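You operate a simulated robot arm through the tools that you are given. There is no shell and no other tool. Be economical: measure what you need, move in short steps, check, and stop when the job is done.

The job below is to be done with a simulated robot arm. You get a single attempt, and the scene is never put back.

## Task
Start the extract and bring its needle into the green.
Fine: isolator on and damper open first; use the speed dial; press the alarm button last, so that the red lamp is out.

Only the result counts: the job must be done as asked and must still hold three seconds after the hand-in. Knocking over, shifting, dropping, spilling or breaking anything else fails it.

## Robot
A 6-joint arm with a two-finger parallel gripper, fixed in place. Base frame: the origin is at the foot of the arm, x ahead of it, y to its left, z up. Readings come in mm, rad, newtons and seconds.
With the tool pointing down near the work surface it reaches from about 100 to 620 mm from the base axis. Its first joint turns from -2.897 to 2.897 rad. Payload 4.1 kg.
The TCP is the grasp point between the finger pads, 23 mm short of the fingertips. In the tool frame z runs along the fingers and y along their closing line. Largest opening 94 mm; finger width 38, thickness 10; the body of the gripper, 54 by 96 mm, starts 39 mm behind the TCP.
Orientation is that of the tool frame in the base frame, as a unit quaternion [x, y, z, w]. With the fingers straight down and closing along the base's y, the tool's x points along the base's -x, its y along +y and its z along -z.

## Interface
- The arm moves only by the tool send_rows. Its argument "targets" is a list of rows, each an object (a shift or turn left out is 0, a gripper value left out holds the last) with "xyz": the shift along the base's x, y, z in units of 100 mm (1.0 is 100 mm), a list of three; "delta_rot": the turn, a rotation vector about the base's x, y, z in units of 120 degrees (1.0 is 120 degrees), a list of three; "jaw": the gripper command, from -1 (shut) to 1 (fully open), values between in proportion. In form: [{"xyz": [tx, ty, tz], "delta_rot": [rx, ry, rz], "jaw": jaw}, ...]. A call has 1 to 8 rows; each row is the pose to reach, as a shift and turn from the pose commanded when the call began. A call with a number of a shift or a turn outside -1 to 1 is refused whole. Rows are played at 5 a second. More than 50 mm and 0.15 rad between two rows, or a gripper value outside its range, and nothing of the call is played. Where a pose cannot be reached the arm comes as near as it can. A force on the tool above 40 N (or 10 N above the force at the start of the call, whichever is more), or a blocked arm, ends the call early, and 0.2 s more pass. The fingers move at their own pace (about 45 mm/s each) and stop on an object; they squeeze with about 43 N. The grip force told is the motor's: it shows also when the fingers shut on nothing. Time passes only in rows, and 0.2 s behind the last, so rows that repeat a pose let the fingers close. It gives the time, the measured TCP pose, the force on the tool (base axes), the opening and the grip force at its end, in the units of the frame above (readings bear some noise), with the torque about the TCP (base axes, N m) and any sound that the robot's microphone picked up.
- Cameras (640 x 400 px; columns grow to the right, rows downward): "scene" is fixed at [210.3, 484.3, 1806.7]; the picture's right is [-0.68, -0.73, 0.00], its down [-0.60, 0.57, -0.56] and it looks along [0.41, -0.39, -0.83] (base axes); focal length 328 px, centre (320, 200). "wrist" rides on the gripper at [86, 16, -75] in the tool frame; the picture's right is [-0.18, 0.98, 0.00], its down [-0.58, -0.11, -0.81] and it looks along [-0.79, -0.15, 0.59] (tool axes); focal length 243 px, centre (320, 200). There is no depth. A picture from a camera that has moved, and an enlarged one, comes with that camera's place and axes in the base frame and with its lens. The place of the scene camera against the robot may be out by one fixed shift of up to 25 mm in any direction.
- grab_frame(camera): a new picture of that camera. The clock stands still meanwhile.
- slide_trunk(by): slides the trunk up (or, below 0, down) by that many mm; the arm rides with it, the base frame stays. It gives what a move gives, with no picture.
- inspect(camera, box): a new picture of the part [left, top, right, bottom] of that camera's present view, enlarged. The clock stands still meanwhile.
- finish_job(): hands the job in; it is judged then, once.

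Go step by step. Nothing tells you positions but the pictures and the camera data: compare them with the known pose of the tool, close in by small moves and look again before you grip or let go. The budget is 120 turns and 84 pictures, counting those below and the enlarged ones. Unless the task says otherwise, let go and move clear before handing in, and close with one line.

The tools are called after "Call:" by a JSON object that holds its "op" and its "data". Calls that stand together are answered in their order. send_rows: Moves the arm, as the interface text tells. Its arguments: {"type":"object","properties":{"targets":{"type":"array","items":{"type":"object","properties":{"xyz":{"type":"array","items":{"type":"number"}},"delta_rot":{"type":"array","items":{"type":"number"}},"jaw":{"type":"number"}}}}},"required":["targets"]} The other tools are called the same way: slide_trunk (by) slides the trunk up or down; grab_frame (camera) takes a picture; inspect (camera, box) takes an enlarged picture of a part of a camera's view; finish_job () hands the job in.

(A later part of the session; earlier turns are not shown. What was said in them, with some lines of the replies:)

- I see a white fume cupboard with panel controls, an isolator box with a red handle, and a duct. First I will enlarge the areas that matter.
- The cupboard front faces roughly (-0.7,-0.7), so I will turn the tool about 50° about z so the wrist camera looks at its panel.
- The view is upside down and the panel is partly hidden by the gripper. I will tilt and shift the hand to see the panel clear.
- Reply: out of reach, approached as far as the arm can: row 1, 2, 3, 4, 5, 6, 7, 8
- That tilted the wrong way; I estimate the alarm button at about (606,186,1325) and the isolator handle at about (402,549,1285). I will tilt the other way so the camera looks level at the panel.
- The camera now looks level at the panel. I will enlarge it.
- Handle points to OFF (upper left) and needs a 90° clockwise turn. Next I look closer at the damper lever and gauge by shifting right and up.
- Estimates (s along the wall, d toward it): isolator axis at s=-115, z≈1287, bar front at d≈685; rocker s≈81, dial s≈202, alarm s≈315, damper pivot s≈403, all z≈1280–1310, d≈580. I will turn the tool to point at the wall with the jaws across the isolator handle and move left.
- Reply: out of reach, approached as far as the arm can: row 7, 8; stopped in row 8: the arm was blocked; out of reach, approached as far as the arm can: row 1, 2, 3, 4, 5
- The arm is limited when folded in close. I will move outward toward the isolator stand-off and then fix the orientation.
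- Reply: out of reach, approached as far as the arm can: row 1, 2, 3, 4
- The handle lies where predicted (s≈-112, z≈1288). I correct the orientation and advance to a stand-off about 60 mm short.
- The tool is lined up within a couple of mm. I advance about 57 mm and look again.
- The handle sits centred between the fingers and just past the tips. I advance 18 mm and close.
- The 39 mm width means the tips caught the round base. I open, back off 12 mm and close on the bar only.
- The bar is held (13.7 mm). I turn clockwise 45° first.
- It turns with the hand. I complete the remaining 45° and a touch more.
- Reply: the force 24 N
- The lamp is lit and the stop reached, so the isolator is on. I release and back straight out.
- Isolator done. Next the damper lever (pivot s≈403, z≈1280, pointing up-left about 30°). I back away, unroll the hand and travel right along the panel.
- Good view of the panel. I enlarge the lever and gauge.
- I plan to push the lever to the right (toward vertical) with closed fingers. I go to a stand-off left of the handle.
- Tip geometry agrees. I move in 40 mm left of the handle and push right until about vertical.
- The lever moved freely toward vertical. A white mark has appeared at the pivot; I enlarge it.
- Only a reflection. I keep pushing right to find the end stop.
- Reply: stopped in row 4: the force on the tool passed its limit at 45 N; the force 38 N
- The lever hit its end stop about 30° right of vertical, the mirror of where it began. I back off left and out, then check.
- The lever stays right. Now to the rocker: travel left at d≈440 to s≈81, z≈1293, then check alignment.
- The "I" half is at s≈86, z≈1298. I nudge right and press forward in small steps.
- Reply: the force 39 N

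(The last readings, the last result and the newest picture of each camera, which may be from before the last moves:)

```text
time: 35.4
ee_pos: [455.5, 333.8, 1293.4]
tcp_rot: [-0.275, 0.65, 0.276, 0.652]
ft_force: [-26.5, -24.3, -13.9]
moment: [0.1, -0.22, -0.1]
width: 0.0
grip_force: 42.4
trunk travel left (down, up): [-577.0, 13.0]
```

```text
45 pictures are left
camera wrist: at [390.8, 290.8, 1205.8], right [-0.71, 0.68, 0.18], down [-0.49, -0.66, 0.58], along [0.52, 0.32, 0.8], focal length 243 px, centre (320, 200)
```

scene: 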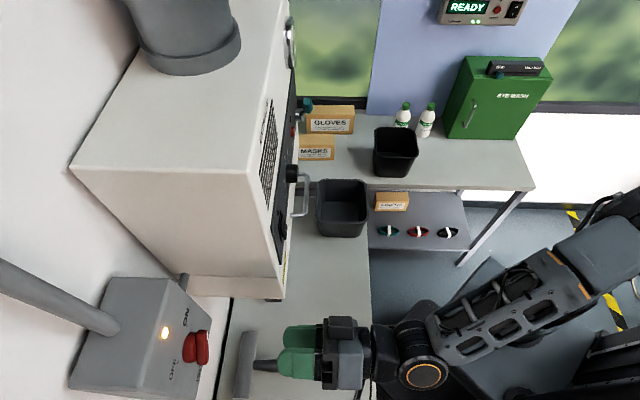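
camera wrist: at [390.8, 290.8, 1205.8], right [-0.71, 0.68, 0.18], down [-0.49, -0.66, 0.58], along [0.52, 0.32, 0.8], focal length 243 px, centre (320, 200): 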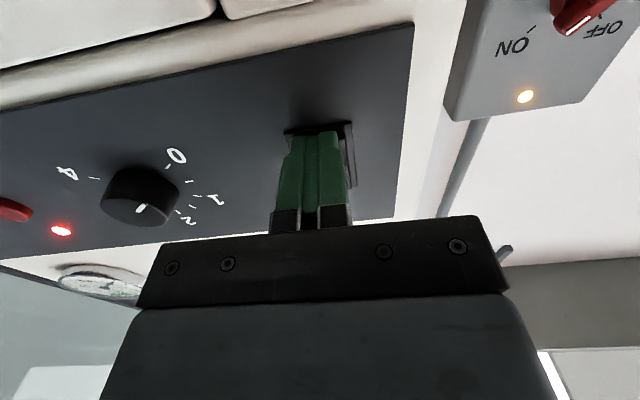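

The red alarm lamp has lit, so the extract started. I retract and check rocker and gauge.

Call:
{"op": "send_rows", "data": {"targets": [{"xyz": [-0.1, -0.1, 0]}, {"xyz": [-0.25, -0.25, 0]}, {"xyz": [-0.4, -0.4, 0]}, {"xyz": [-0.6, -0.6, 0]}]}}

Call:
{"op": "grab_frame", "data": {"camera": "wrist"}}

Call:
{"op": "inspect", "data": {"camera": "wrist", "box": [0, 50, 350, 260]}}

```text
time: 36.4
ee_pos: [398.1, 276.7, 1296.5]
tcp_rot: [-0.275, 0.648, 0.278, 0.653]
ft_force: [-0.4, 0.0, -0.5]
moment: [0.0, -0.01, 0.0]
width: 0.0
grip_force: 42.2
trunk travel left (down, up): [-577.0, 13.0]
```

```text
44 pictures are left
camera wrist: at [335.4, 235.0, 1208.2], right [-0.71, 0.68, 0.18], down [-0.49, -0.66, 0.58], along [0.51, 0.32, 0.8], focal length 243 px, centre (320, 200)
```

wrist: 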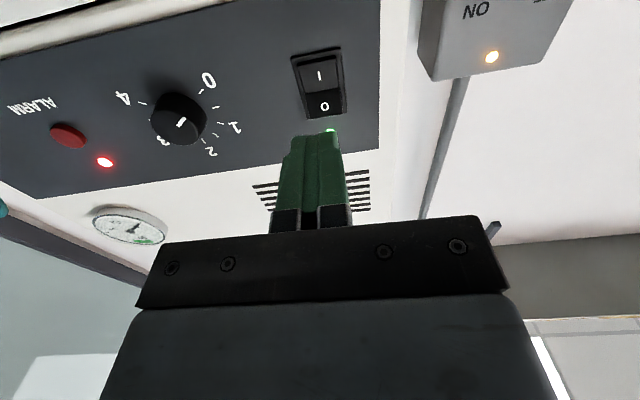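

```text
1.83 times, centred on (175, 155) of wrist
camera zoom: at [335.4, 235.0, 1208.2], right [-0.71, 0.68, 0.18], down [-0.49, -0.66, 0.58], along [0.51, 0.32, 0.8], focal length 444 px, centre (585, 282)
```

zoom: 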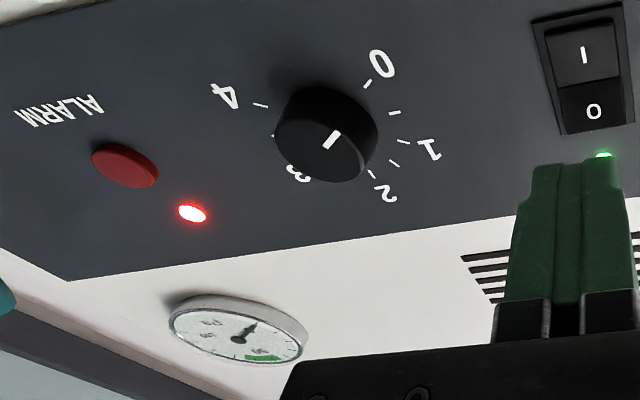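

Running (green lamp on), needle still at rest with the dial at 0. Next the speed dial at s≈202, z≈1310: I open the jaw to 60 mm and approach.

Call:
{"op": "send_rows", "data": {"targets": [{"xyz": [0.2, -0.2, 0.03], "jaw": 0.28}, {"xyz": [0.4, -0.4, 0.07]}, {"xyz": [0.6, -0.6, 0.1]}, {"xyz": [0.8, -0.72, 0.14]}, {"xyz": [0.98, -0.66, 0.14]}]}}

Call:
{"op": "grab_frame", "data": {"camera": "wrist"}}

Call:
{"op": "inspect", "data": {"camera": "scene", "box": [230, 40, 390, 240]}}

```text
time: 37.6
ee_pos: [496.5, 210.8, 1308.6]
tcp_rot: [-0.274, 0.649, 0.277, 0.654]
ft_force: [-0.9, 0.5, 0.2]
moment: [0.01, 0.0, -0.01]
width: 60.0
grip_force: 0.0
trunk travel left (down, up): [-577.0, 13.0]
```

```text
42 pictures are left
camera wrist: at [433.2, 168.2, 1220.1], right [-0.71, 0.68, 0.19], down [-0.49, -0.66, 0.58], along [0.52, 0.32, 0.8], focal length 243 px, centre (320, 200)
```

wrist: 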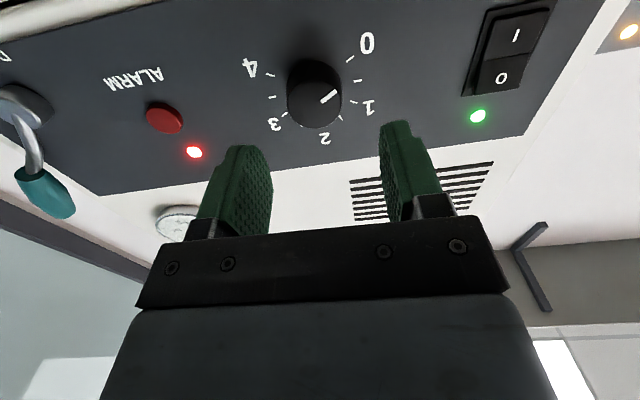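

```text
2.00 times, centred on (310, 140) of scene
camera zoom: at [210.3, 484.3, 1806.7], right [-0.68, -0.73, 0.0], down [-0.6, 0.57, -0.56], along [0.41, -0.39, -0.83], focal length 656 px, centre (340, 320)
```

zoom: 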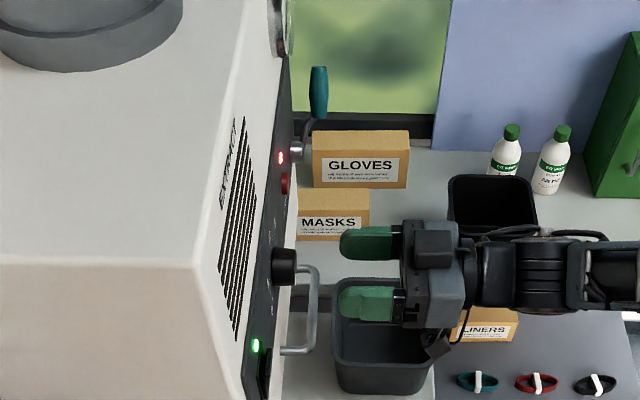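

Centred to a few mm. I advance 54 mm so the tips overlap the knob, then close.

Call:
{"op": "send_rows", "data": {"targets": [{"xyz": [0.14, 0.12, -0.03]}, {"xyz": [0.28, 0.26, -0.03]}, {"xyz": [0.39, 0.37, -0.03]}, {"xyz": [0.39, 0.37, -0.03], "jaw": -1}, {"xyz": [0.39, 0.37, -0.03]}, {"xyz": [0.39, 0.37, -0.03]}]}}

Call:
{"op": "grab_frame", "data": {"camera": "wrist"}}

```text
time: 39.0
ee_pos: [536.9, 246.1, 1304.9]
tcp_rot: [-0.273, 0.65, 0.276, 0.654]
ft_force: [6.6, -5.2, 1.8]
moment: [0.1, 0.03, -0.56]
width: 36.2
grip_force: 45.4
trunk travel left (down, up): [-577.0, 13.0]
```

```text
40 pictures are left
camera wrist: at [474.1, 204.8, 1217.6], right [-0.7, 0.68, 0.19], down [-0.49, -0.66, 0.58], along [0.52, 0.32, 0.8], focal length 243 px, centre (320, 200)
```

wrist: 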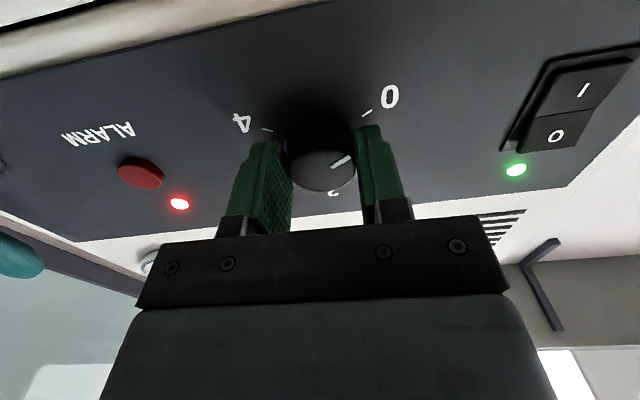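

The knob is held. I turn clockwise about 60° (one scale unit).

Call:
{"op": "send_rows", "data": {"targets": [{"delta_rot": [0.048, 0.048, 0]}, {"delta_rot": [0.096, 0.096, 0]}, {"delta_rot": [0.144, 0.144, 0]}, {"delta_rot": [0.192, 0.192, 0]}, {"delta_rot": [0.24, 0.24, 0]}, {"delta_rot": [0.288, 0.288, 0]}, {"delta_rot": [0.336, 0.336, 0]}, {"delta_rot": [0.354, 0.354, 0]}]}}

Call:
{"op": "grab_frame", "data": {"camera": "wrist"}}

Call:
{"op": "inspect", "data": {"camera": "scene", "box": [230, 0, 390, 200]}}

```text
time: 40.8
ee_pos: [533.4, 250.4, 1307.8]
tcp_rot: [0.092, 0.695, 0.567, 0.433]
ft_force: [4.0, 3.5, 12.8]
moment: [0.15, -0.21, 0.36]
width: 36.1
grip_force: 45.0
trunk travel left (down, up): [-577.0, 13.0]
```

```text
39 pictures are left
camera wrist: at [423.5, 255.1, 1275.9], right [-0.25, 0.22, 0.94], down [-0.17, -0.97, 0.18], along [0.95, -0.12, 0.28], focal length 243 px, centre (320, 200)
```

wrist: 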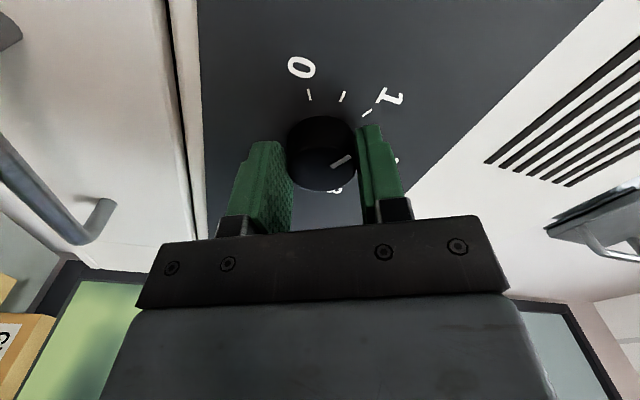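

```text
2.00 times, centred on (310, 100) of scene
camera zoom: at [210.3, 484.3, 1806.7], right [-0.68, -0.73, 0.0], down [-0.6, 0.57, -0.56], along [0.41, -0.39, -0.83], focal length 656 px, centre (340, 400)
```

zoom: 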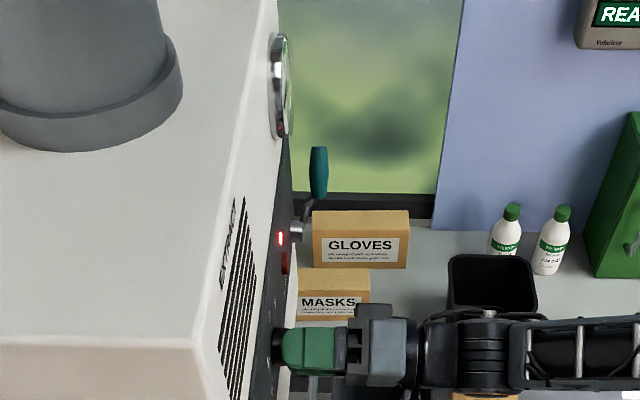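

The dial now points to 1. I release, back off and unroll to read the gauge.

Call:
{"op": "send_rows", "data": {"targets": [{"jaw": 0.28}, {"jaw": 0.28}, {"xyz": [-0.12, -0.12, 0]}, {"xyz": [-0.25, -0.25, 0]}, {"xyz": [-0.37, -0.37, 0]}]}}

Call:
{"op": "send_rows", "data": {"targets": [{"xyz": [-0.1, 0.1, 0], "delta_rot": [-0.048, -0.048, 0]}, {"xyz": [-0.2, 0.2, 0], "delta_rot": [-0.096, -0.096, 0]}, {"xyz": [-0.3, 0.3, 0], "delta_rot": [-0.144, -0.144, 0]}, {"xyz": [-0.4, 0.4, 0], "delta_rot": [-0.192, -0.192, 0]}, {"xyz": [-0.5, 0.5, 0], "delta_rot": [-0.24, -0.24, 0]}, {"xyz": [-0.5, 0.5, 0], "delta_rot": [-0.288, -0.288, 0]}, {"xyz": [-0.5, 0.5, 0], "delta_rot": [-0.336, -0.336, 0]}, {"xyz": [-0.5, 0.5, 0], "delta_rot": [-0.354, -0.354, 0]}]}}

Call:
{"op": "grab_frame", "data": {"camera": "wrist"}}

```text
time: 42.0
ee_pos: [497.3, 211.0, 1305.7]
tcp_rot: [0.092, 0.695, 0.567, 0.433]
ft_force: [-0.9, 0.1, -0.3]
moment: [0.01, 0.02, 0.03]
width: 60.3
grip_force: 0.1
trunk travel left (down, up): [-577.0, 13.0]
```

```text
time: 43.8
ee_pos: [448.9, 260.8, 1306.4]
tcp_rot: [-0.275, 0.649, 0.276, 0.653]
ft_force: [0.1, 0.0, 0.0]
moment: [0.01, -0.03, 0.01]
width: 60.1
grip_force: 0.0
trunk travel left (down, up): [-577.0, 13.0]
```

```text
37 pictures are left
camera wrist: at [385.1, 218.4, 1217.5], right [-0.71, 0.68, 0.18], down [-0.49, -0.66, 0.58], along [0.51, 0.32, 0.8], focal length 243 px, centre (320, 200)
```

wrist: 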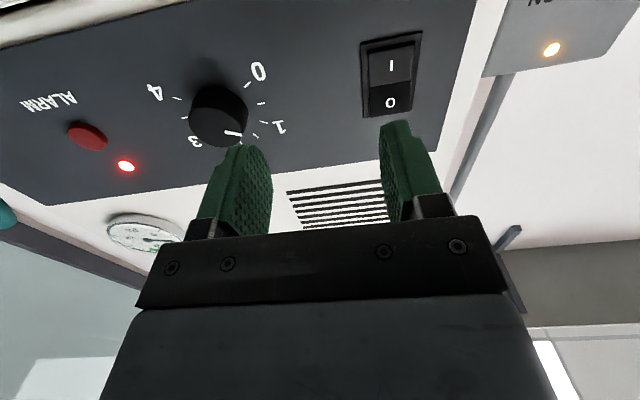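

Call:
{"op": "inspect", "data": {"camera": "wrist", "box": [95, 200, 195, 262]}}

Call:
{"op": "inspect", "data": {"camera": "wrist", "box": [140, 50, 300, 150]}}

```text
6.40 times, centred on (145, 231) of wrist
camera zoom: at [385.1, 218.4, 1217.5], right [-0.71, 0.68, 0.18], down [-0.49, -0.66, 0.58], along [0.51, 0.32, 0.8], focal length 1553 px, centre (1440, 2)
```

zoom: 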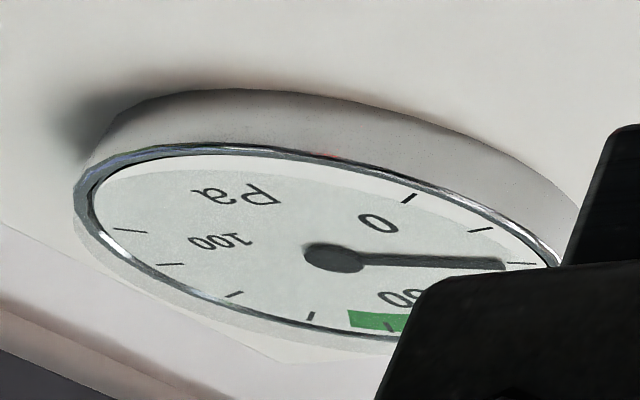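

```text
4.00 times, centred on (220, 100) of wrist
camera zoom: at [385.1, 218.4, 1217.5], right [-0.71, 0.68, 0.18], down [-0.49, -0.66, 0.58], along [0.51, 0.32, 0.8], focal length 970 px, centre (720, 600)
```

zoom: 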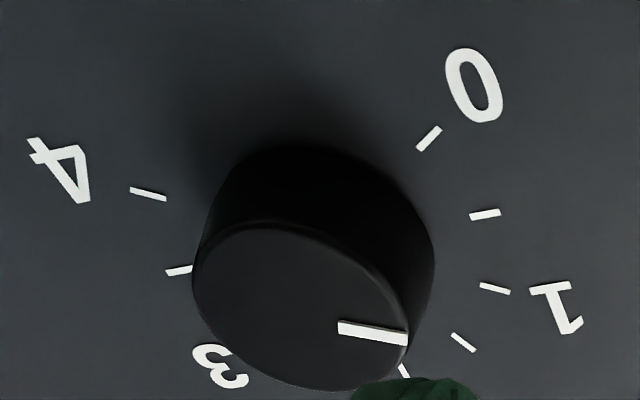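

The needle moved up to about the second tick; the green band lies further on. I shift a bit to see the full gauge.

Call:
{"op": "send_rows", "data": {"targets": [{"xyz": [-0.25, 0.08, -0.05]}, {"xyz": [-0.5, 0.16, -0.1]}]}}

Call:
{"op": "inspect", "data": {"camera": "wrist", "box": [80, 195, 180, 257]}}

```text
time: 44.4
ee_pos: [397.5, 278.1, 1295.6]
tcp_rot: [-0.275, 0.65, 0.276, 0.653]
ft_force: [-0.6, -0.2, -0.1]
moment: [-0.01, 0.03, 0.01]
width: 59.9
grip_force: 0.0
trunk travel left (down, up): [-577.0, 13.0]
```

```text
6.40 times, centred on (130, 226) of wrist
camera zoom: at [334.2, 235.1, 1208.5], right [-0.71, 0.68, 0.18], down [-0.49, -0.66, 0.58], along [0.51, 0.32, 0.8], focal length 1553 px, centre (1536, 34)
```

zoom: 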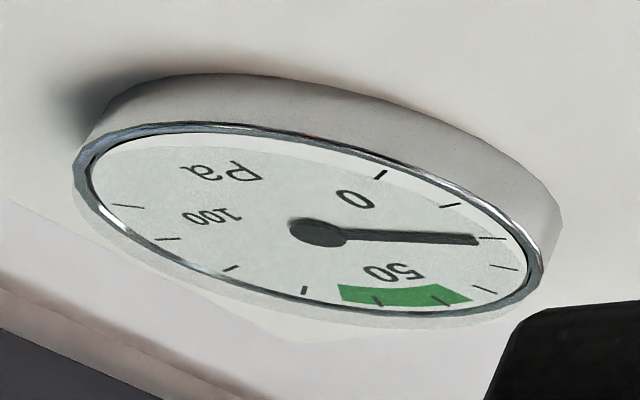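

Scale is 10 per tick: needle about 20 at dial 1, green about 46–65. I re-grip the knob (axis s≈205, z≈1311) and turn about 40° more.

Call:
{"op": "send_rows", "data": {"targets": [{"xyz": [0.2, -0.2, 0.05]}, {"xyz": [0.45, -0.45, 0.1]}, {"xyz": [0.7, -0.7, 0.154]}]}}

Call:
{"op": "send_rows", "data": {"targets": [{"xyz": [0.16, 0, 0]}, {"xyz": [0.31, 0.005, 0]}, {"xyz": [0.44, 0.135, 0]}, {"xyz": [0.57, 0.265, 0]}, {"xyz": [0.69, 0.384, 0]}, {"xyz": [0.69, 0.384, 0], "jaw": -1}, {"xyz": [0.69, 0.384, 0]}, {"xyz": [0.69, 0.384, 0]}]}}

Call:
{"op": "grab_frame", "data": {"camera": "wrist"}}

```text
time: 45.2
ee_pos: [468.2, 206.7, 1312.5]
tcp_rot: [-0.275, 0.648, 0.278, 0.653]
ft_force: [0.4, -1.0, 0.1]
moment: [-0.03, 0.01, 0.02]
width: 60.2
grip_force: 0.1
trunk travel left (down, up): [-577.0, 13.0]
```

```text
time: 47.0
ee_pos: [536.7, 246.6, 1312.6]
tcp_rot: [-0.274, 0.649, 0.276, 0.654]
ft_force: [0.5, -0.2, 1.7]
moment: [-0.06, 0.02, -0.03]
width: 36.6
grip_force: 44.9
trunk travel left (down, up): [-577.0, 13.0]
```

```text
33 pictures are left
camera wrist: at [474.0, 204.2, 1224.1], right [-0.71, 0.68, 0.18], down [-0.49, -0.66, 0.58], along [0.52, 0.32, 0.8], focal length 243 px, centre (320, 200)
```

wrist: 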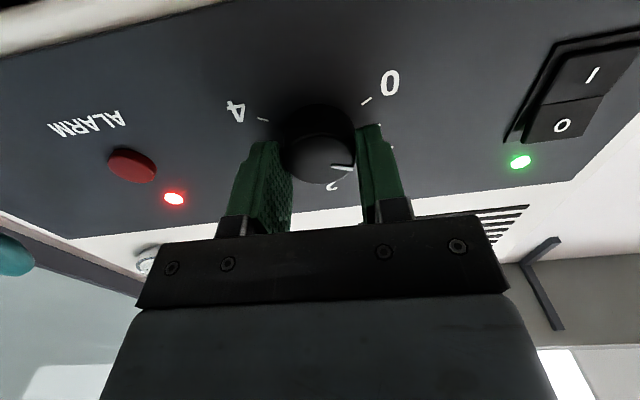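

Centred with almost no side force. I turn 40° clockwise, release and back out.

Call:
{"op": "send_rows", "data": {"targets": [{"delta_rot": [0.047, 0.047, 0]}, {"delta_rot": [0.094, 0.094, 0]}, {"delta_rot": [0.141, 0.141, 0]}, {"delta_rot": [0.188, 0.188, 0]}, {"delta_rot": [0.236, 0.236, 0]}, {"delta_rot": [0.236, 0.236, 0]}]}}

Call:
{"op": "send_rows", "data": {"targets": [{"jaw": 0.28}, {"jaw": 0.28}, {"xyz": [-0.12, -0.12, 0]}, {"xyz": [-0.25, -0.25, 0]}, {"xyz": [-0.4, -0.4, 0]}]}}

Call:
{"op": "send_rows", "data": {"targets": [{"xyz": [-0.2, 0.15, 0], "delta_rot": [-0.047, -0.047, 0]}, {"xyz": [-0.4, 0.3, 0], "delta_rot": [-0.094, -0.094, 0]}, {"xyz": [-0.6, 0.45, -0.05], "delta_rot": [-0.141, -0.141, 0]}, {"xyz": [-0.8, 0.6, -0.1], "delta_rot": [-0.188, -0.188, 0]}, {"xyz": [-0.99, 0.7, -0.16], "delta_rot": [-0.236, -0.236, 0]}, {"xyz": [-0.99, 0.7, -0.16], "delta_rot": [-0.236, -0.236, 0]}]}}

Call:
{"op": "inspect", "data": {"camera": "wrist", "box": [60, 60, 260, 260]}}

```text
time: 48.4
ee_pos: [537.6, 246.0, 1311.2]
tcp_rot: [-0.032, 0.701, 0.484, 0.523]
ft_force: [6.3, 0.0, 2.9]
moment: [0.48, -0.49, -0.32]
width: 36.4
grip_force: 45.3
trunk travel left (down, up): [-577.0, 13.0]
```

```text
time: 49.6
ee_pos: [496.4, 206.7, 1309.9]
tcp_rot: [-0.032, 0.701, 0.484, 0.523]
ft_force: [0.3, 0.2, -0.3]
moment: [-0.01, -0.03, 0.0]
width: 60.5
grip_force: 0.0
trunk travel left (down, up): [-577.0, 13.0]
```

```text
time: 51.0
ee_pos: [398.5, 276.2, 1293.8]
tcp_rot: [-0.274, 0.65, 0.275, 0.653]
ft_force: [-0.1, -0.3, -0.4]
moment: [0.03, -0.03, 0.02]
width: 60.5
grip_force: 0.1
trunk travel left (down, up): [-577.0, 13.0]
```

```text
2.00 times, centred on (160, 160) of wrist
camera zoom: at [335.2, 233.8, 1206.4], right [-0.71, 0.68, 0.18], down [-0.49, -0.66, 0.58], along [0.51, 0.32, 0.8], focal length 485 px, centre (640, 280)
```

zoom: 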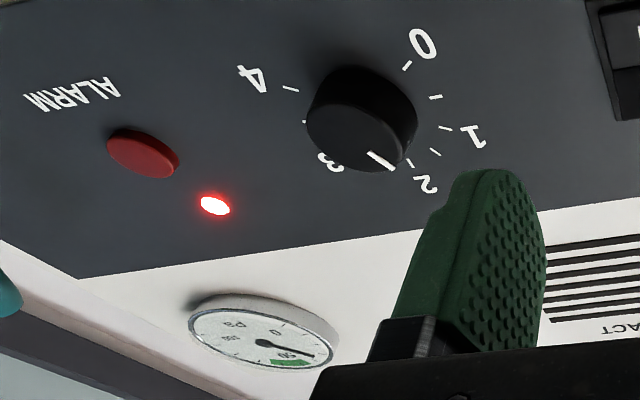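

Call:
{"op": "inspect", "data": {"camera": "wrist", "box": [80, 195, 180, 257]}}

```text
6.40 times, centred on (130, 226) of wrist
camera zoom: at [335.2, 233.8, 1206.4], right [-0.71, 0.68, 0.18], down [-0.49, -0.66, 0.58], along [0.51, 0.32, 0.8], focal length 1553 px, centre (1536, 34)
```

zoom: 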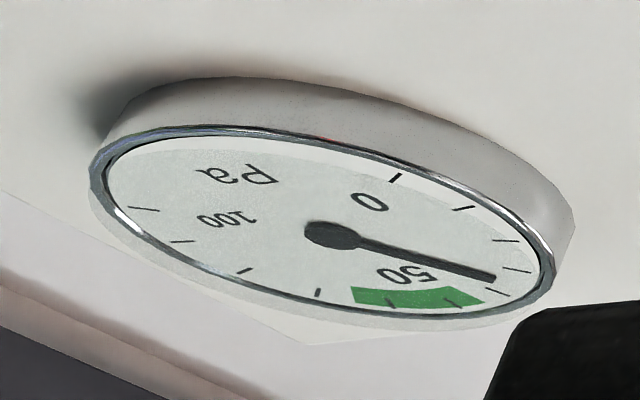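

The needle is near 34 at dial 1.67, so about 20 per unit; the green centre (~56) needs about 65° more. I repeat the grip and turn.

Call:
{"op": "send_rows", "data": {"targets": [{"xyz": [0.2, -0.2, 0.05]}, {"xyz": [0.45, -0.45, 0.1]}, {"xyz": [0.69, -0.69, 0.175]}]}}

Call:
{"op": "send_rows", "data": {"targets": [{"xyz": [0.16, 0, 0]}, {"xyz": [0.31, 0.01, 0]}, {"xyz": [0.44, 0.14, 0]}, {"xyz": [0.57, 0.27, 0]}, {"xyz": [0.69, 0.395, 0]}, {"xyz": [0.69, 0.395, 0], "jaw": -1}, {"xyz": [0.69, 0.395, 0]}, {"xyz": [0.69, 0.395, 0]}]}}

Call:
{"op": "send_rows", "data": {"targets": [{"delta_rot": [0.048, 0.048, 0]}, {"delta_rot": [0.096, 0.096, 0]}, {"delta_rot": [0.144, 0.144, 0]}, {"delta_rot": [0.192, 0.192, 0]}, {"delta_rot": [0.24, 0.24, 0]}, {"delta_rot": [0.288, 0.288, 0]}, {"delta_rot": [0.336, 0.336, 0]}, {"delta_rot": [0.383, 0.383, 0]}]}}

Call:
{"op": "grab_frame", "data": {"camera": "wrist"}}

```text
time: 51.8
ee_pos: [466.0, 206.8, 1312.1]
tcp_rot: [-0.274, 0.649, 0.276, 0.653]
ft_force: [0.5, -0.4, -0.2]
moment: [-0.01, 0.01, -0.01]
width: 60.3
grip_force: 0.0
trunk travel left (down, up): [-577.0, 13.0]
```

```text
time: 53.6
ee_pos: [537.3, 247.6, 1310.9]
tcp_rot: [-0.274, 0.649, 0.277, 0.653]
ft_force: [0.5, -0.5, 0.7]
moment: [-0.04, 0.09, -0.06]
width: 36.5
grip_force: 45.5
trunk travel left (down, up): [-577.0, 13.0]
```

```text
time: 55.4
ee_pos: [538.4, 245.4, 1311.3]
tcp_rot: [0.124, 0.691, 0.584, 0.408]
ft_force: [8.3, -7.0, -6.6]
moment: [-0.08, 0.06, -0.13]
width: 36.3
grip_force: 44.8
trunk travel left (down, up): [-577.0, 13.0]
```

```text
30 pictures are left
camera wrist: at [425.4, 252.3, 1287.3], right [-0.18, 0.16, 0.97], down [-0.17, -0.98, 0.13], along [0.97, -0.14, 0.2], focal length 243 px, centre (320, 200)
```

wrist: 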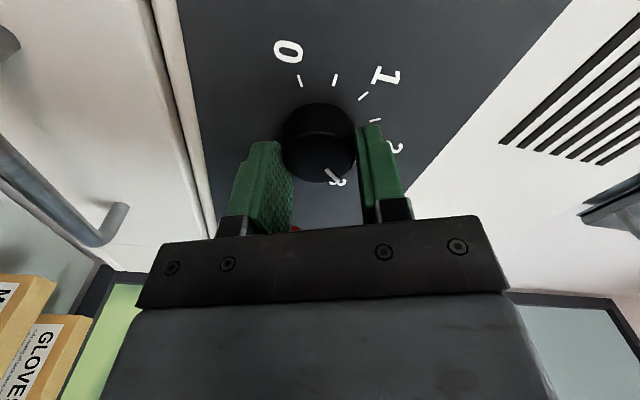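

Pointer is near 3. I release, back out and read the gauge.

Call:
{"op": "send_rows", "data": {"targets": [{"jaw": 0.28}, {"jaw": 0.28}, {"xyz": [-0.12, -0.12, 0]}, {"xyz": [-0.25, -0.25, 0]}, {"xyz": [-0.4, -0.4, 0]}]}}

Call:
{"op": "send_rows", "data": {"targets": [{"xyz": [-0.15, 0.1, 0], "delta_rot": [-0.048, -0.048, 0]}, {"xyz": [-0.3, 0.2, 0], "delta_rot": [-0.096, -0.096, 0]}, {"xyz": [-0.45, 0.3, 0], "delta_rot": [-0.144, -0.144, 0]}, {"xyz": [-0.6, 0.4, -0.04], "delta_rot": [-0.192, -0.192, 0]}, {"xyz": [-0.75, 0.5, -0.08], "delta_rot": [-0.24, -0.24, 0]}, {"xyz": [-0.9, 0.6, -0.12], "delta_rot": [-0.288, -0.288, 0]}, {"xyz": [-0.99, 0.7, -0.16], "delta_rot": [-0.336, -0.336, 0]}, {"xyz": [-0.99, 0.7, -0.16], "delta_rot": [-0.383, -0.383, 0]}]}}

Call:
{"op": "inspect", "data": {"camera": "wrist", "box": [80, 195, 180, 257]}}

Call:
{"op": "inspect", "data": {"camera": "wrist", "box": [0, 50, 350, 260]}}

```text
time: 56.6
ee_pos: [494.7, 206.3, 1313.2]
tcp_rot: [0.12, 0.691, 0.584, 0.409]
ft_force: [-0.8, 0.2, -0.1]
moment: [0.0, 0.03, -0.01]
width: 60.0
grip_force: 0.1
trunk travel left (down, up): [-577.0, 13.0]
```

```text
time: 58.4
ee_pos: [397.3, 277.8, 1296.5]
tcp_rot: [-0.275, 0.649, 0.277, 0.653]
ft_force: [0.5, -0.2, 0.3]
moment: [-0.01, 0.0, -0.01]
width: 60.3
grip_force: 0.0
trunk travel left (down, up): [-577.0, 13.0]
```

```text
6.40 times, centred on (130, 226) of wrist
camera zoom: at [333.4, 234.2, 1209.1], right [-0.71, 0.68, 0.18], down [-0.49, -0.66, 0.58], along [0.51, 0.32, 0.8], focal length 1553 px, centre (1536, 34)
```

zoom: 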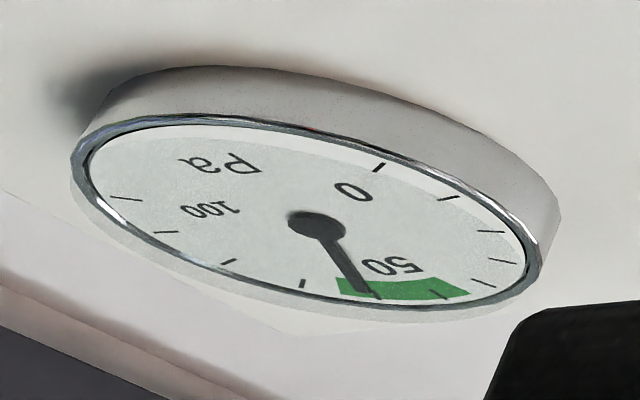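

```text
1.83 times, centred on (175, 155) of wrist
camera zoom: at [333.4, 234.2, 1209.1], right [-0.71, 0.68, 0.18], down [-0.49, -0.66, 0.58], along [0.51, 0.32, 0.8], focal length 444 px, centre (585, 282)
```

zoom: 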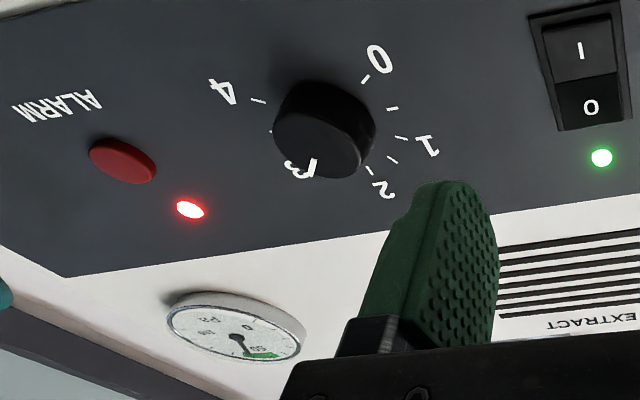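

The needle is on 60, inside the green. Now the alarm button at s≈312, z≈1309: I shut the fingers and go to a stand-off.

Call:
{"op": "send_rows", "data": {"targets": [{"xyz": [0.25, -0.25, 0.03], "jaw": -1}, {"xyz": [0.5, -0.5, 0.06]}, {"xyz": [0.75, -0.75, 0.1]}, {"xyz": [0.9, -0.9, 0.12]}]}}

Call:
{"op": "send_rows", "data": {"targets": [{"xyz": [0.25, -0.2, 0]}, {"xyz": [0.5, -0.4, 0]}, {"xyz": [0.7, -0.52, 0]}, {"xyz": [0.8, -0.62, 0]}]}}

Call:
{"op": "grab_frame", "data": {"camera": "wrist"}}

```text
time: 59.4
ee_pos: [488.3, 187.7, 1308.7]
tcp_rot: [-0.275, 0.649, 0.277, 0.653]
ft_force: [-0.5, 0.7, 0.0]
moment: [-0.03, -0.01, 0.05]
width: 0.0
grip_force: 31.4
trunk travel left (down, up): [-577.0, 13.0]
```

```text
time: 60.4
ee_pos: [567.1, 124.8, 1308.9]
tcp_rot: [-0.274, 0.649, 0.276, 0.654]
ft_force: [-0.2, -0.3, -0.3]
moment: [0.02, 0.0, -0.03]
width: 0.2
grip_force: 42.2
trunk travel left (down, up): [-577.0, 13.0]
```

```text
27 pictures are left
camera wrist: at [504.3, 83.4, 1221.0], right [-0.71, 0.68, 0.18], down [-0.49, -0.66, 0.58], along [0.51, 0.32, 0.8], focal length 243 px, centre (320, 200)
```

wrist: 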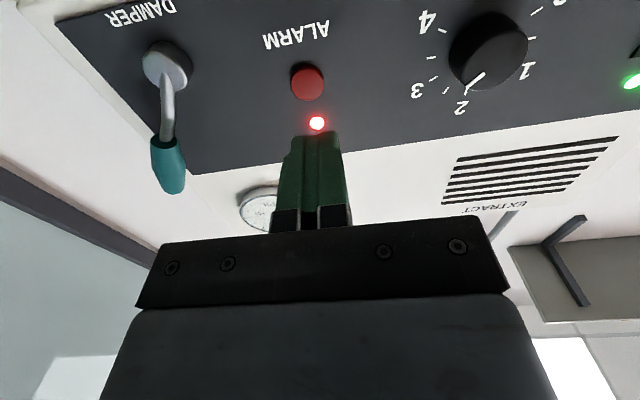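

Button is about 5 mm right of the tool axis. I correct, advance and press in small steps.

Call:
{"op": "send_rows", "data": {"targets": [{"xyz": [0.18, 0.1, 0]}, {"xyz": [0.32, 0.24, 0]}, {"xyz": [0.42, 0.34, 0]}, {"xyz": [0.46, 0.38, 0]}, {"xyz": [0.49, 0.41, 0]}, {"xyz": [0.52, 0.44, 0]}]}}

Call:
{"op": "grab_frame", "data": {"camera": "wrist"}}

```text
time: 61.8
ee_pos: [619.5, 169.1, 1309.4]
tcp_rot: [-0.275, 0.649, 0.277, 0.653]
ft_force: [-0.1, 0.5, 0.2]
moment: [0.0, 0.01, 0.03]
width: 0.0
grip_force: 42.6
trunk travel left (down, up): [-577.0, 13.0]
```

```text
26 pictures are left
camera wrist: at [556.7, 126.6, 1221.1], right [-0.71, 0.68, 0.18], down [-0.49, -0.66, 0.58], along [0.52, 0.32, 0.8], focal length 243 px, centre (320, 200)
```

wrist: 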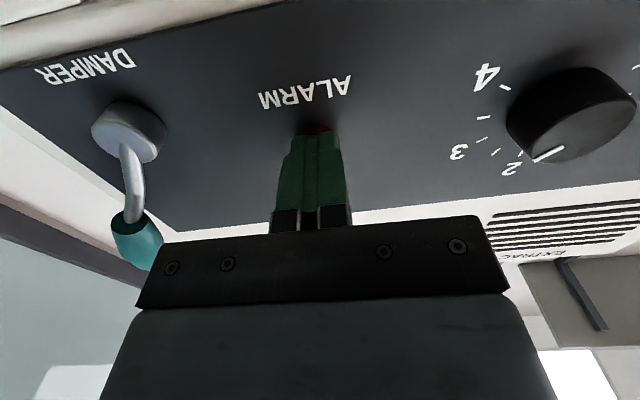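

No contact yet (tips right before the button). I press further in 3 mm steps.

Call:
{"op": "send_rows", "data": {"targets": [{"xyz": [0.02, 0.02, 0]}, {"xyz": [0.04, 0.04, 0]}, {"xyz": [0.06, 0.06, 0]}, {"xyz": [0.08, 0.08, 0]}, {"xyz": [0.1, 0.1, 0]}]}}

Call:
{"op": "grab_frame", "data": {"camera": "wrist"}}

```text
time: 63.1
ee_pos: [624.3, 173.4, 1309.8]
tcp_rot: [-0.273, 0.649, 0.276, 0.654]
ft_force: [-30.1, -23.2, -1.8]
moment: [-0.11, 0.06, 0.09]
width: 0.1
grip_force: 42.4
trunk travel left (down, up): [-577.0, 13.0]
heard: click
stopped in row 5: the force on the tool passed its limit at 43 N (the readings are from after the stop); the commanded pose is now the measured one
```

```text
25 pictures are left
camera wrist: at [561.0, 131.0, 1220.9], right [-0.71, 0.68, 0.18], down [-0.49, -0.66, 0.58], along [0.52, 0.32, 0.8], focal length 243 px, centre (320, 200)
```

wrist: 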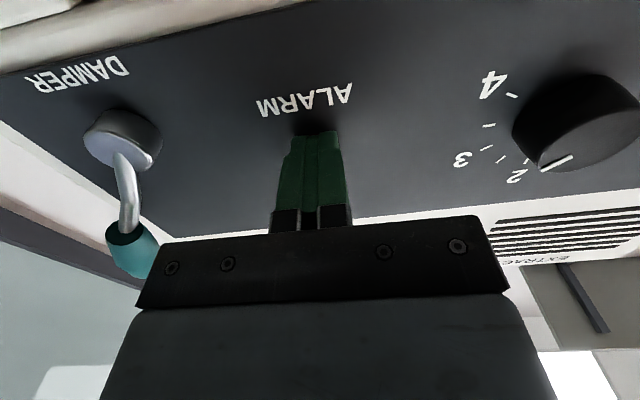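

A click was heard. I withdraw and go back to the spot from which the gauge and lamp can be read.

Call:
{"op": "send_rows", "data": {"targets": [{"xyz": [-0.1, -0.1, 0]}, {"xyz": [-0.25, -0.25, 0]}, {"xyz": [-0.45, -0.45, 0]}, {"xyz": [-0.65, -0.62, 0]}]}}

Call:
{"op": "send_rows", "data": {"targets": [{"xyz": [-0.25, 0.25, 0]}, {"xyz": [-0.5, 0.5, 0]}, {"xyz": [-0.75, 0.75, 0]}, {"xyz": [-0.95, 0.95, -0.05]}]}}

Call:
{"op": "send_rows", "data": {"targets": [{"xyz": [-0.25, 0.25, -0.05]}, {"xyz": [-0.5, 0.5, -0.1]}, {"xyz": [-0.67, 0.72, -0.1]}]}}

Call:
{"op": "inspect", "data": {"camera": "wrist", "box": [0, 50, 350, 260]}}

Call:
{"op": "inspect", "data": {"camera": "wrist", "box": [80, 195, 180, 257]}}

Call:
{"op": "grab_frame", "data": {"camera": "scene"}}

```text
time: 64.1
ee_pos: [563.0, 115.3, 1306.2]
tcp_rot: [-0.274, 0.65, 0.277, 0.652]
ft_force: [-0.6, -0.4, 0.7]
moment: [-0.02, 0.03, 0.01]
width: 0.0
grip_force: 42.7
trunk travel left (down, up): [-577.0, 13.0]
```

```text
time: 65.1
ee_pos: [467.0, 211.7, 1302.2]
tcp_rot: [-0.276, 0.651, 0.276, 0.651]
ft_force: [0.6, 0.5, 0.3]
moment: [0.0, -0.03, 0.01]
width: 0.0
grip_force: 42.8
trunk travel left (down, up): [-577.0, 13.0]
```

```text
time: 65.9
ee_pos: [401.8, 283.2, 1289.7]
tcp_rot: [-0.275, 0.651, 0.276, 0.652]
ft_force: [0.3, -0.3, -0.6]
moment: [0.05, 0.01, -0.02]
width: 0.0
grip_force: 42.1
trunk travel left (down, up): [-577.0, 13.0]
```

```text
1.83 times, centred on (175, 155) of wrist
camera zoom: at [337.9, 240.5, 1203.2], right [-0.71, 0.68, 0.19], down [-0.48, -0.66, 0.58], along [0.52, 0.32, 0.79], focal length 444 px, centre (585, 282)
```

zoom: 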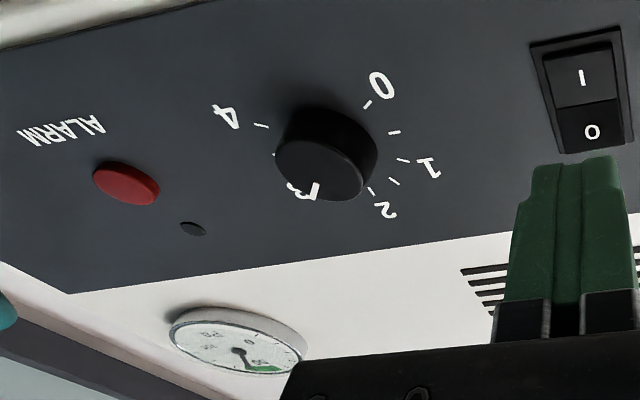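

```text
6.40 times, centred on (130, 226) of wrist
camera zoom: at [337.9, 240.5, 1203.2], right [-0.71, 0.68, 0.19], down [-0.48, -0.66, 0.58], along [0.52, 0.32, 0.79], focal length 1553 px, centre (1536, 34)
```

zoom: 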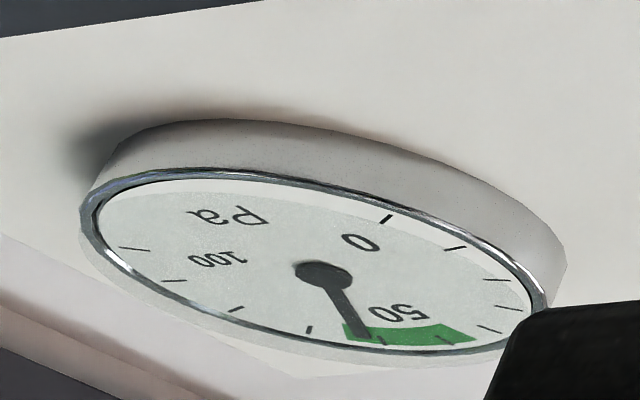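

```text
22 pictures are left
```

scene: 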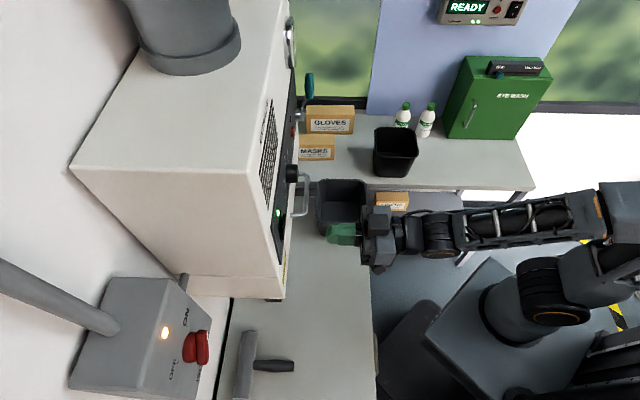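

The red lamp is out and the needle is in the green, but slightly higher than before. I wait a few seconds and reread to see whether it drifts.

Call:
{"op": "send_rows", "data": {"targets": [{"xyz": [0, 0, 0]}, {"xyz": [0, 0, 0]}, {"xyz": [0, 0, 0]}, {"xyz": [0, 0, 0]}, {"xyz": [0, 0, 0]}, {"xyz": [0, 0, 0]}, {"xyz": [0, 0, 0]}, {"xyz": [0, 0, 0]}]}}

Call:
{"op": "send_rows", "data": {"targets": [{"xyz": [0, 0, 0]}, {"xyz": [0, 0, 0]}, {"xyz": [0, 0, 0]}, {"xyz": [0, 0, 0]}, {"xyz": [0, 0, 0]}, {"xyz": [0, 0, 0]}, {"xyz": [0, 0, 0]}, {"xyz": [0, 0, 0]}]}}

Call:
{"op": "inspect", "data": {"camera": "wrist", "box": [95, 205, 175, 255]}}

```text
time: 67.7
ee_pos: [401.6, 283.5, 1290.8]
tcp_rot: [-0.275, 0.651, 0.276, 0.652]
ft_force: [0.4, 0.3, 0.2]
moment: [0.04, 0.0, 0.01]
width: 0.1
grip_force: 42.4
trunk travel left (down, up): [-577.0, 13.0]
```

```text
time: 69.5
ee_pos: [401.8, 283.1, 1291.0]
tcp_rot: [-0.275, 0.651, 0.276, 0.651]
ft_force: [-0.4, 0.0, 0.1]
moment: [0.01, 0.03, 0.0]
width: 0.0
grip_force: 42.0
trunk travel left (down, up): [-577.0, 13.0]
```

```text
8.00 times, centred on (135, 230) of wrist
camera zoom: at [338.2, 240.3, 1203.3], right [-0.71, 0.68, 0.19], down [-0.48, -0.66, 0.58], along [0.52, 0.32, 0.79], focal length 1941 px, centre (1800, -40)
```

zoom: 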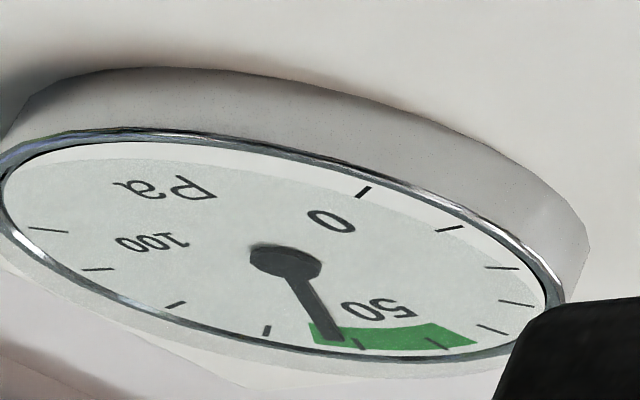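

Still in green but near the upper part. I wait longer and compare with the same enlarged view.

Call:
{"op": "send_rows", "data": {"targets": [{"xyz": [0, 0, 0]}, {"xyz": [0, 0, 0]}, {"xyz": [0, 0, 0]}, {"xyz": [0, 0, 0]}, {"xyz": [0, 0, 0]}, {"xyz": [0, 0, 0]}, {"xyz": [0, 0, 0]}, {"xyz": [0, 0, 0]}]}}

Call:
{"op": "send_rows", "data": {"targets": [{"xyz": [0, 0, 0]}, {"xyz": [0, 0, 0]}, {"xyz": [0, 0, 0]}, {"xyz": [0, 0, 0]}, {"xyz": [0, 0, 0]}, {"xyz": [0, 0, 0]}, {"xyz": [0, 0, 0]}, {"xyz": [0, 0, 0]}]}}

Call:
{"op": "send_rows", "data": {"targets": [{"xyz": [0, 0, 0]}, {"xyz": [0, 0, 0]}, {"xyz": [0, 0, 0]}, {"xyz": [0, 0, 0]}, {"xyz": [0, 0, 0]}, {"xyz": [0, 0, 0]}, {"xyz": [0, 0, 0]}, {"xyz": [0, 0, 0]}]}}

Call:
{"op": "inspect", "data": {"camera": "wrist", "box": [95, 205, 175, 255]}}

```text
time: 71.3
ee_pos: [400.7, 283.5, 1291.4]
tcp_rot: [-0.275, 0.65, 0.277, 0.652]
ft_force: [-0.3, 0.3, 0.1]
moment: [-0.04, 0.0, 0.04]
width: 0.1
grip_force: 42.7
trunk travel left (down, up): [-577.0, 13.0]
```

```text
time: 73.1
ee_pos: [401.6, 282.4, 1290.6]
tcp_rot: [-0.275, 0.65, 0.277, 0.652]
ft_force: [0.4, -0.2, 0.2]
moment: [-0.01, -0.01, 0.01]
width: 0.0
grip_force: 42.2
trunk travel left (down, up): [-577.0, 13.0]
```

```text
time: 74.9
ee_pos: [401.2, 282.8, 1290.3]
tcp_rot: [-0.276, 0.65, 0.277, 0.652]
ft_force: [-1.1, 0.1, 0.4]
moment: [0.02, 0.01, 0.01]
width: 0.0
grip_force: 42.1
trunk travel left (down, up): [-577.0, 13.0]
```

```text
8.00 times, centred on (135, 230) of wrist
camera zoom: at [338.2, 240.3, 1203.3], right [-0.71, 0.68, 0.19], down [-0.48, -0.66, 0.58], along [0.52, 0.32, 0.79], focal length 1941 px, centre (1800, -40)
```

zoom: 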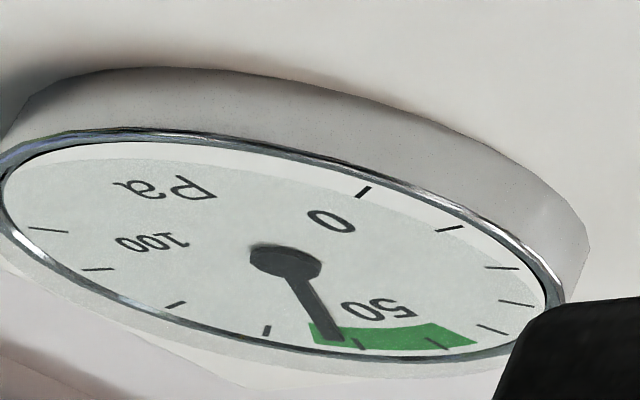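

The reading is unchanged, so it is settled inside the green. One last check of the lamps.

Call:
{"op": "grab_frame", "data": {"camera": "wrist"}}

```text
19 pictures are left
camera wrist: at [338.2, 240.3, 1203.3], right [-0.71, 0.68, 0.19], down [-0.48, -0.66, 0.58], along [0.52, 0.32, 0.79], focal length 243 px, centre (320, 200)
```

wrist: 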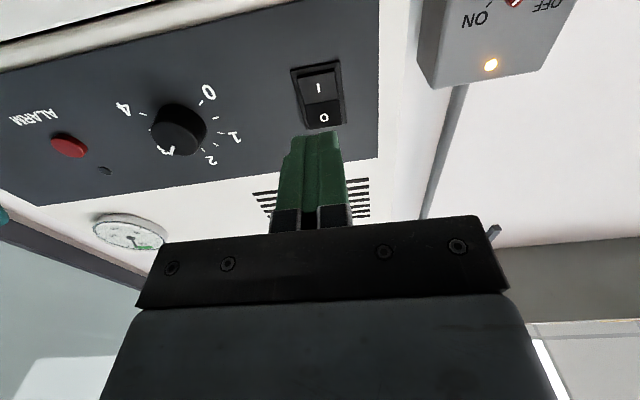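

Isolator lamp is on, the red lamp is out, the needle is steady in the green, and the hand is clear. I hand in.

Call:
{"op": "finish_job", "data": {}}

```text
The job is handed in.
```

The extract is running with its needle steady at about 62 Pa, towards the top of the green band (about 46–65 Pa), and the red alarm lamp is out. The isolator went on first, then the damper lever went over to its far stop. That stop isn't marked, so I took it as open.
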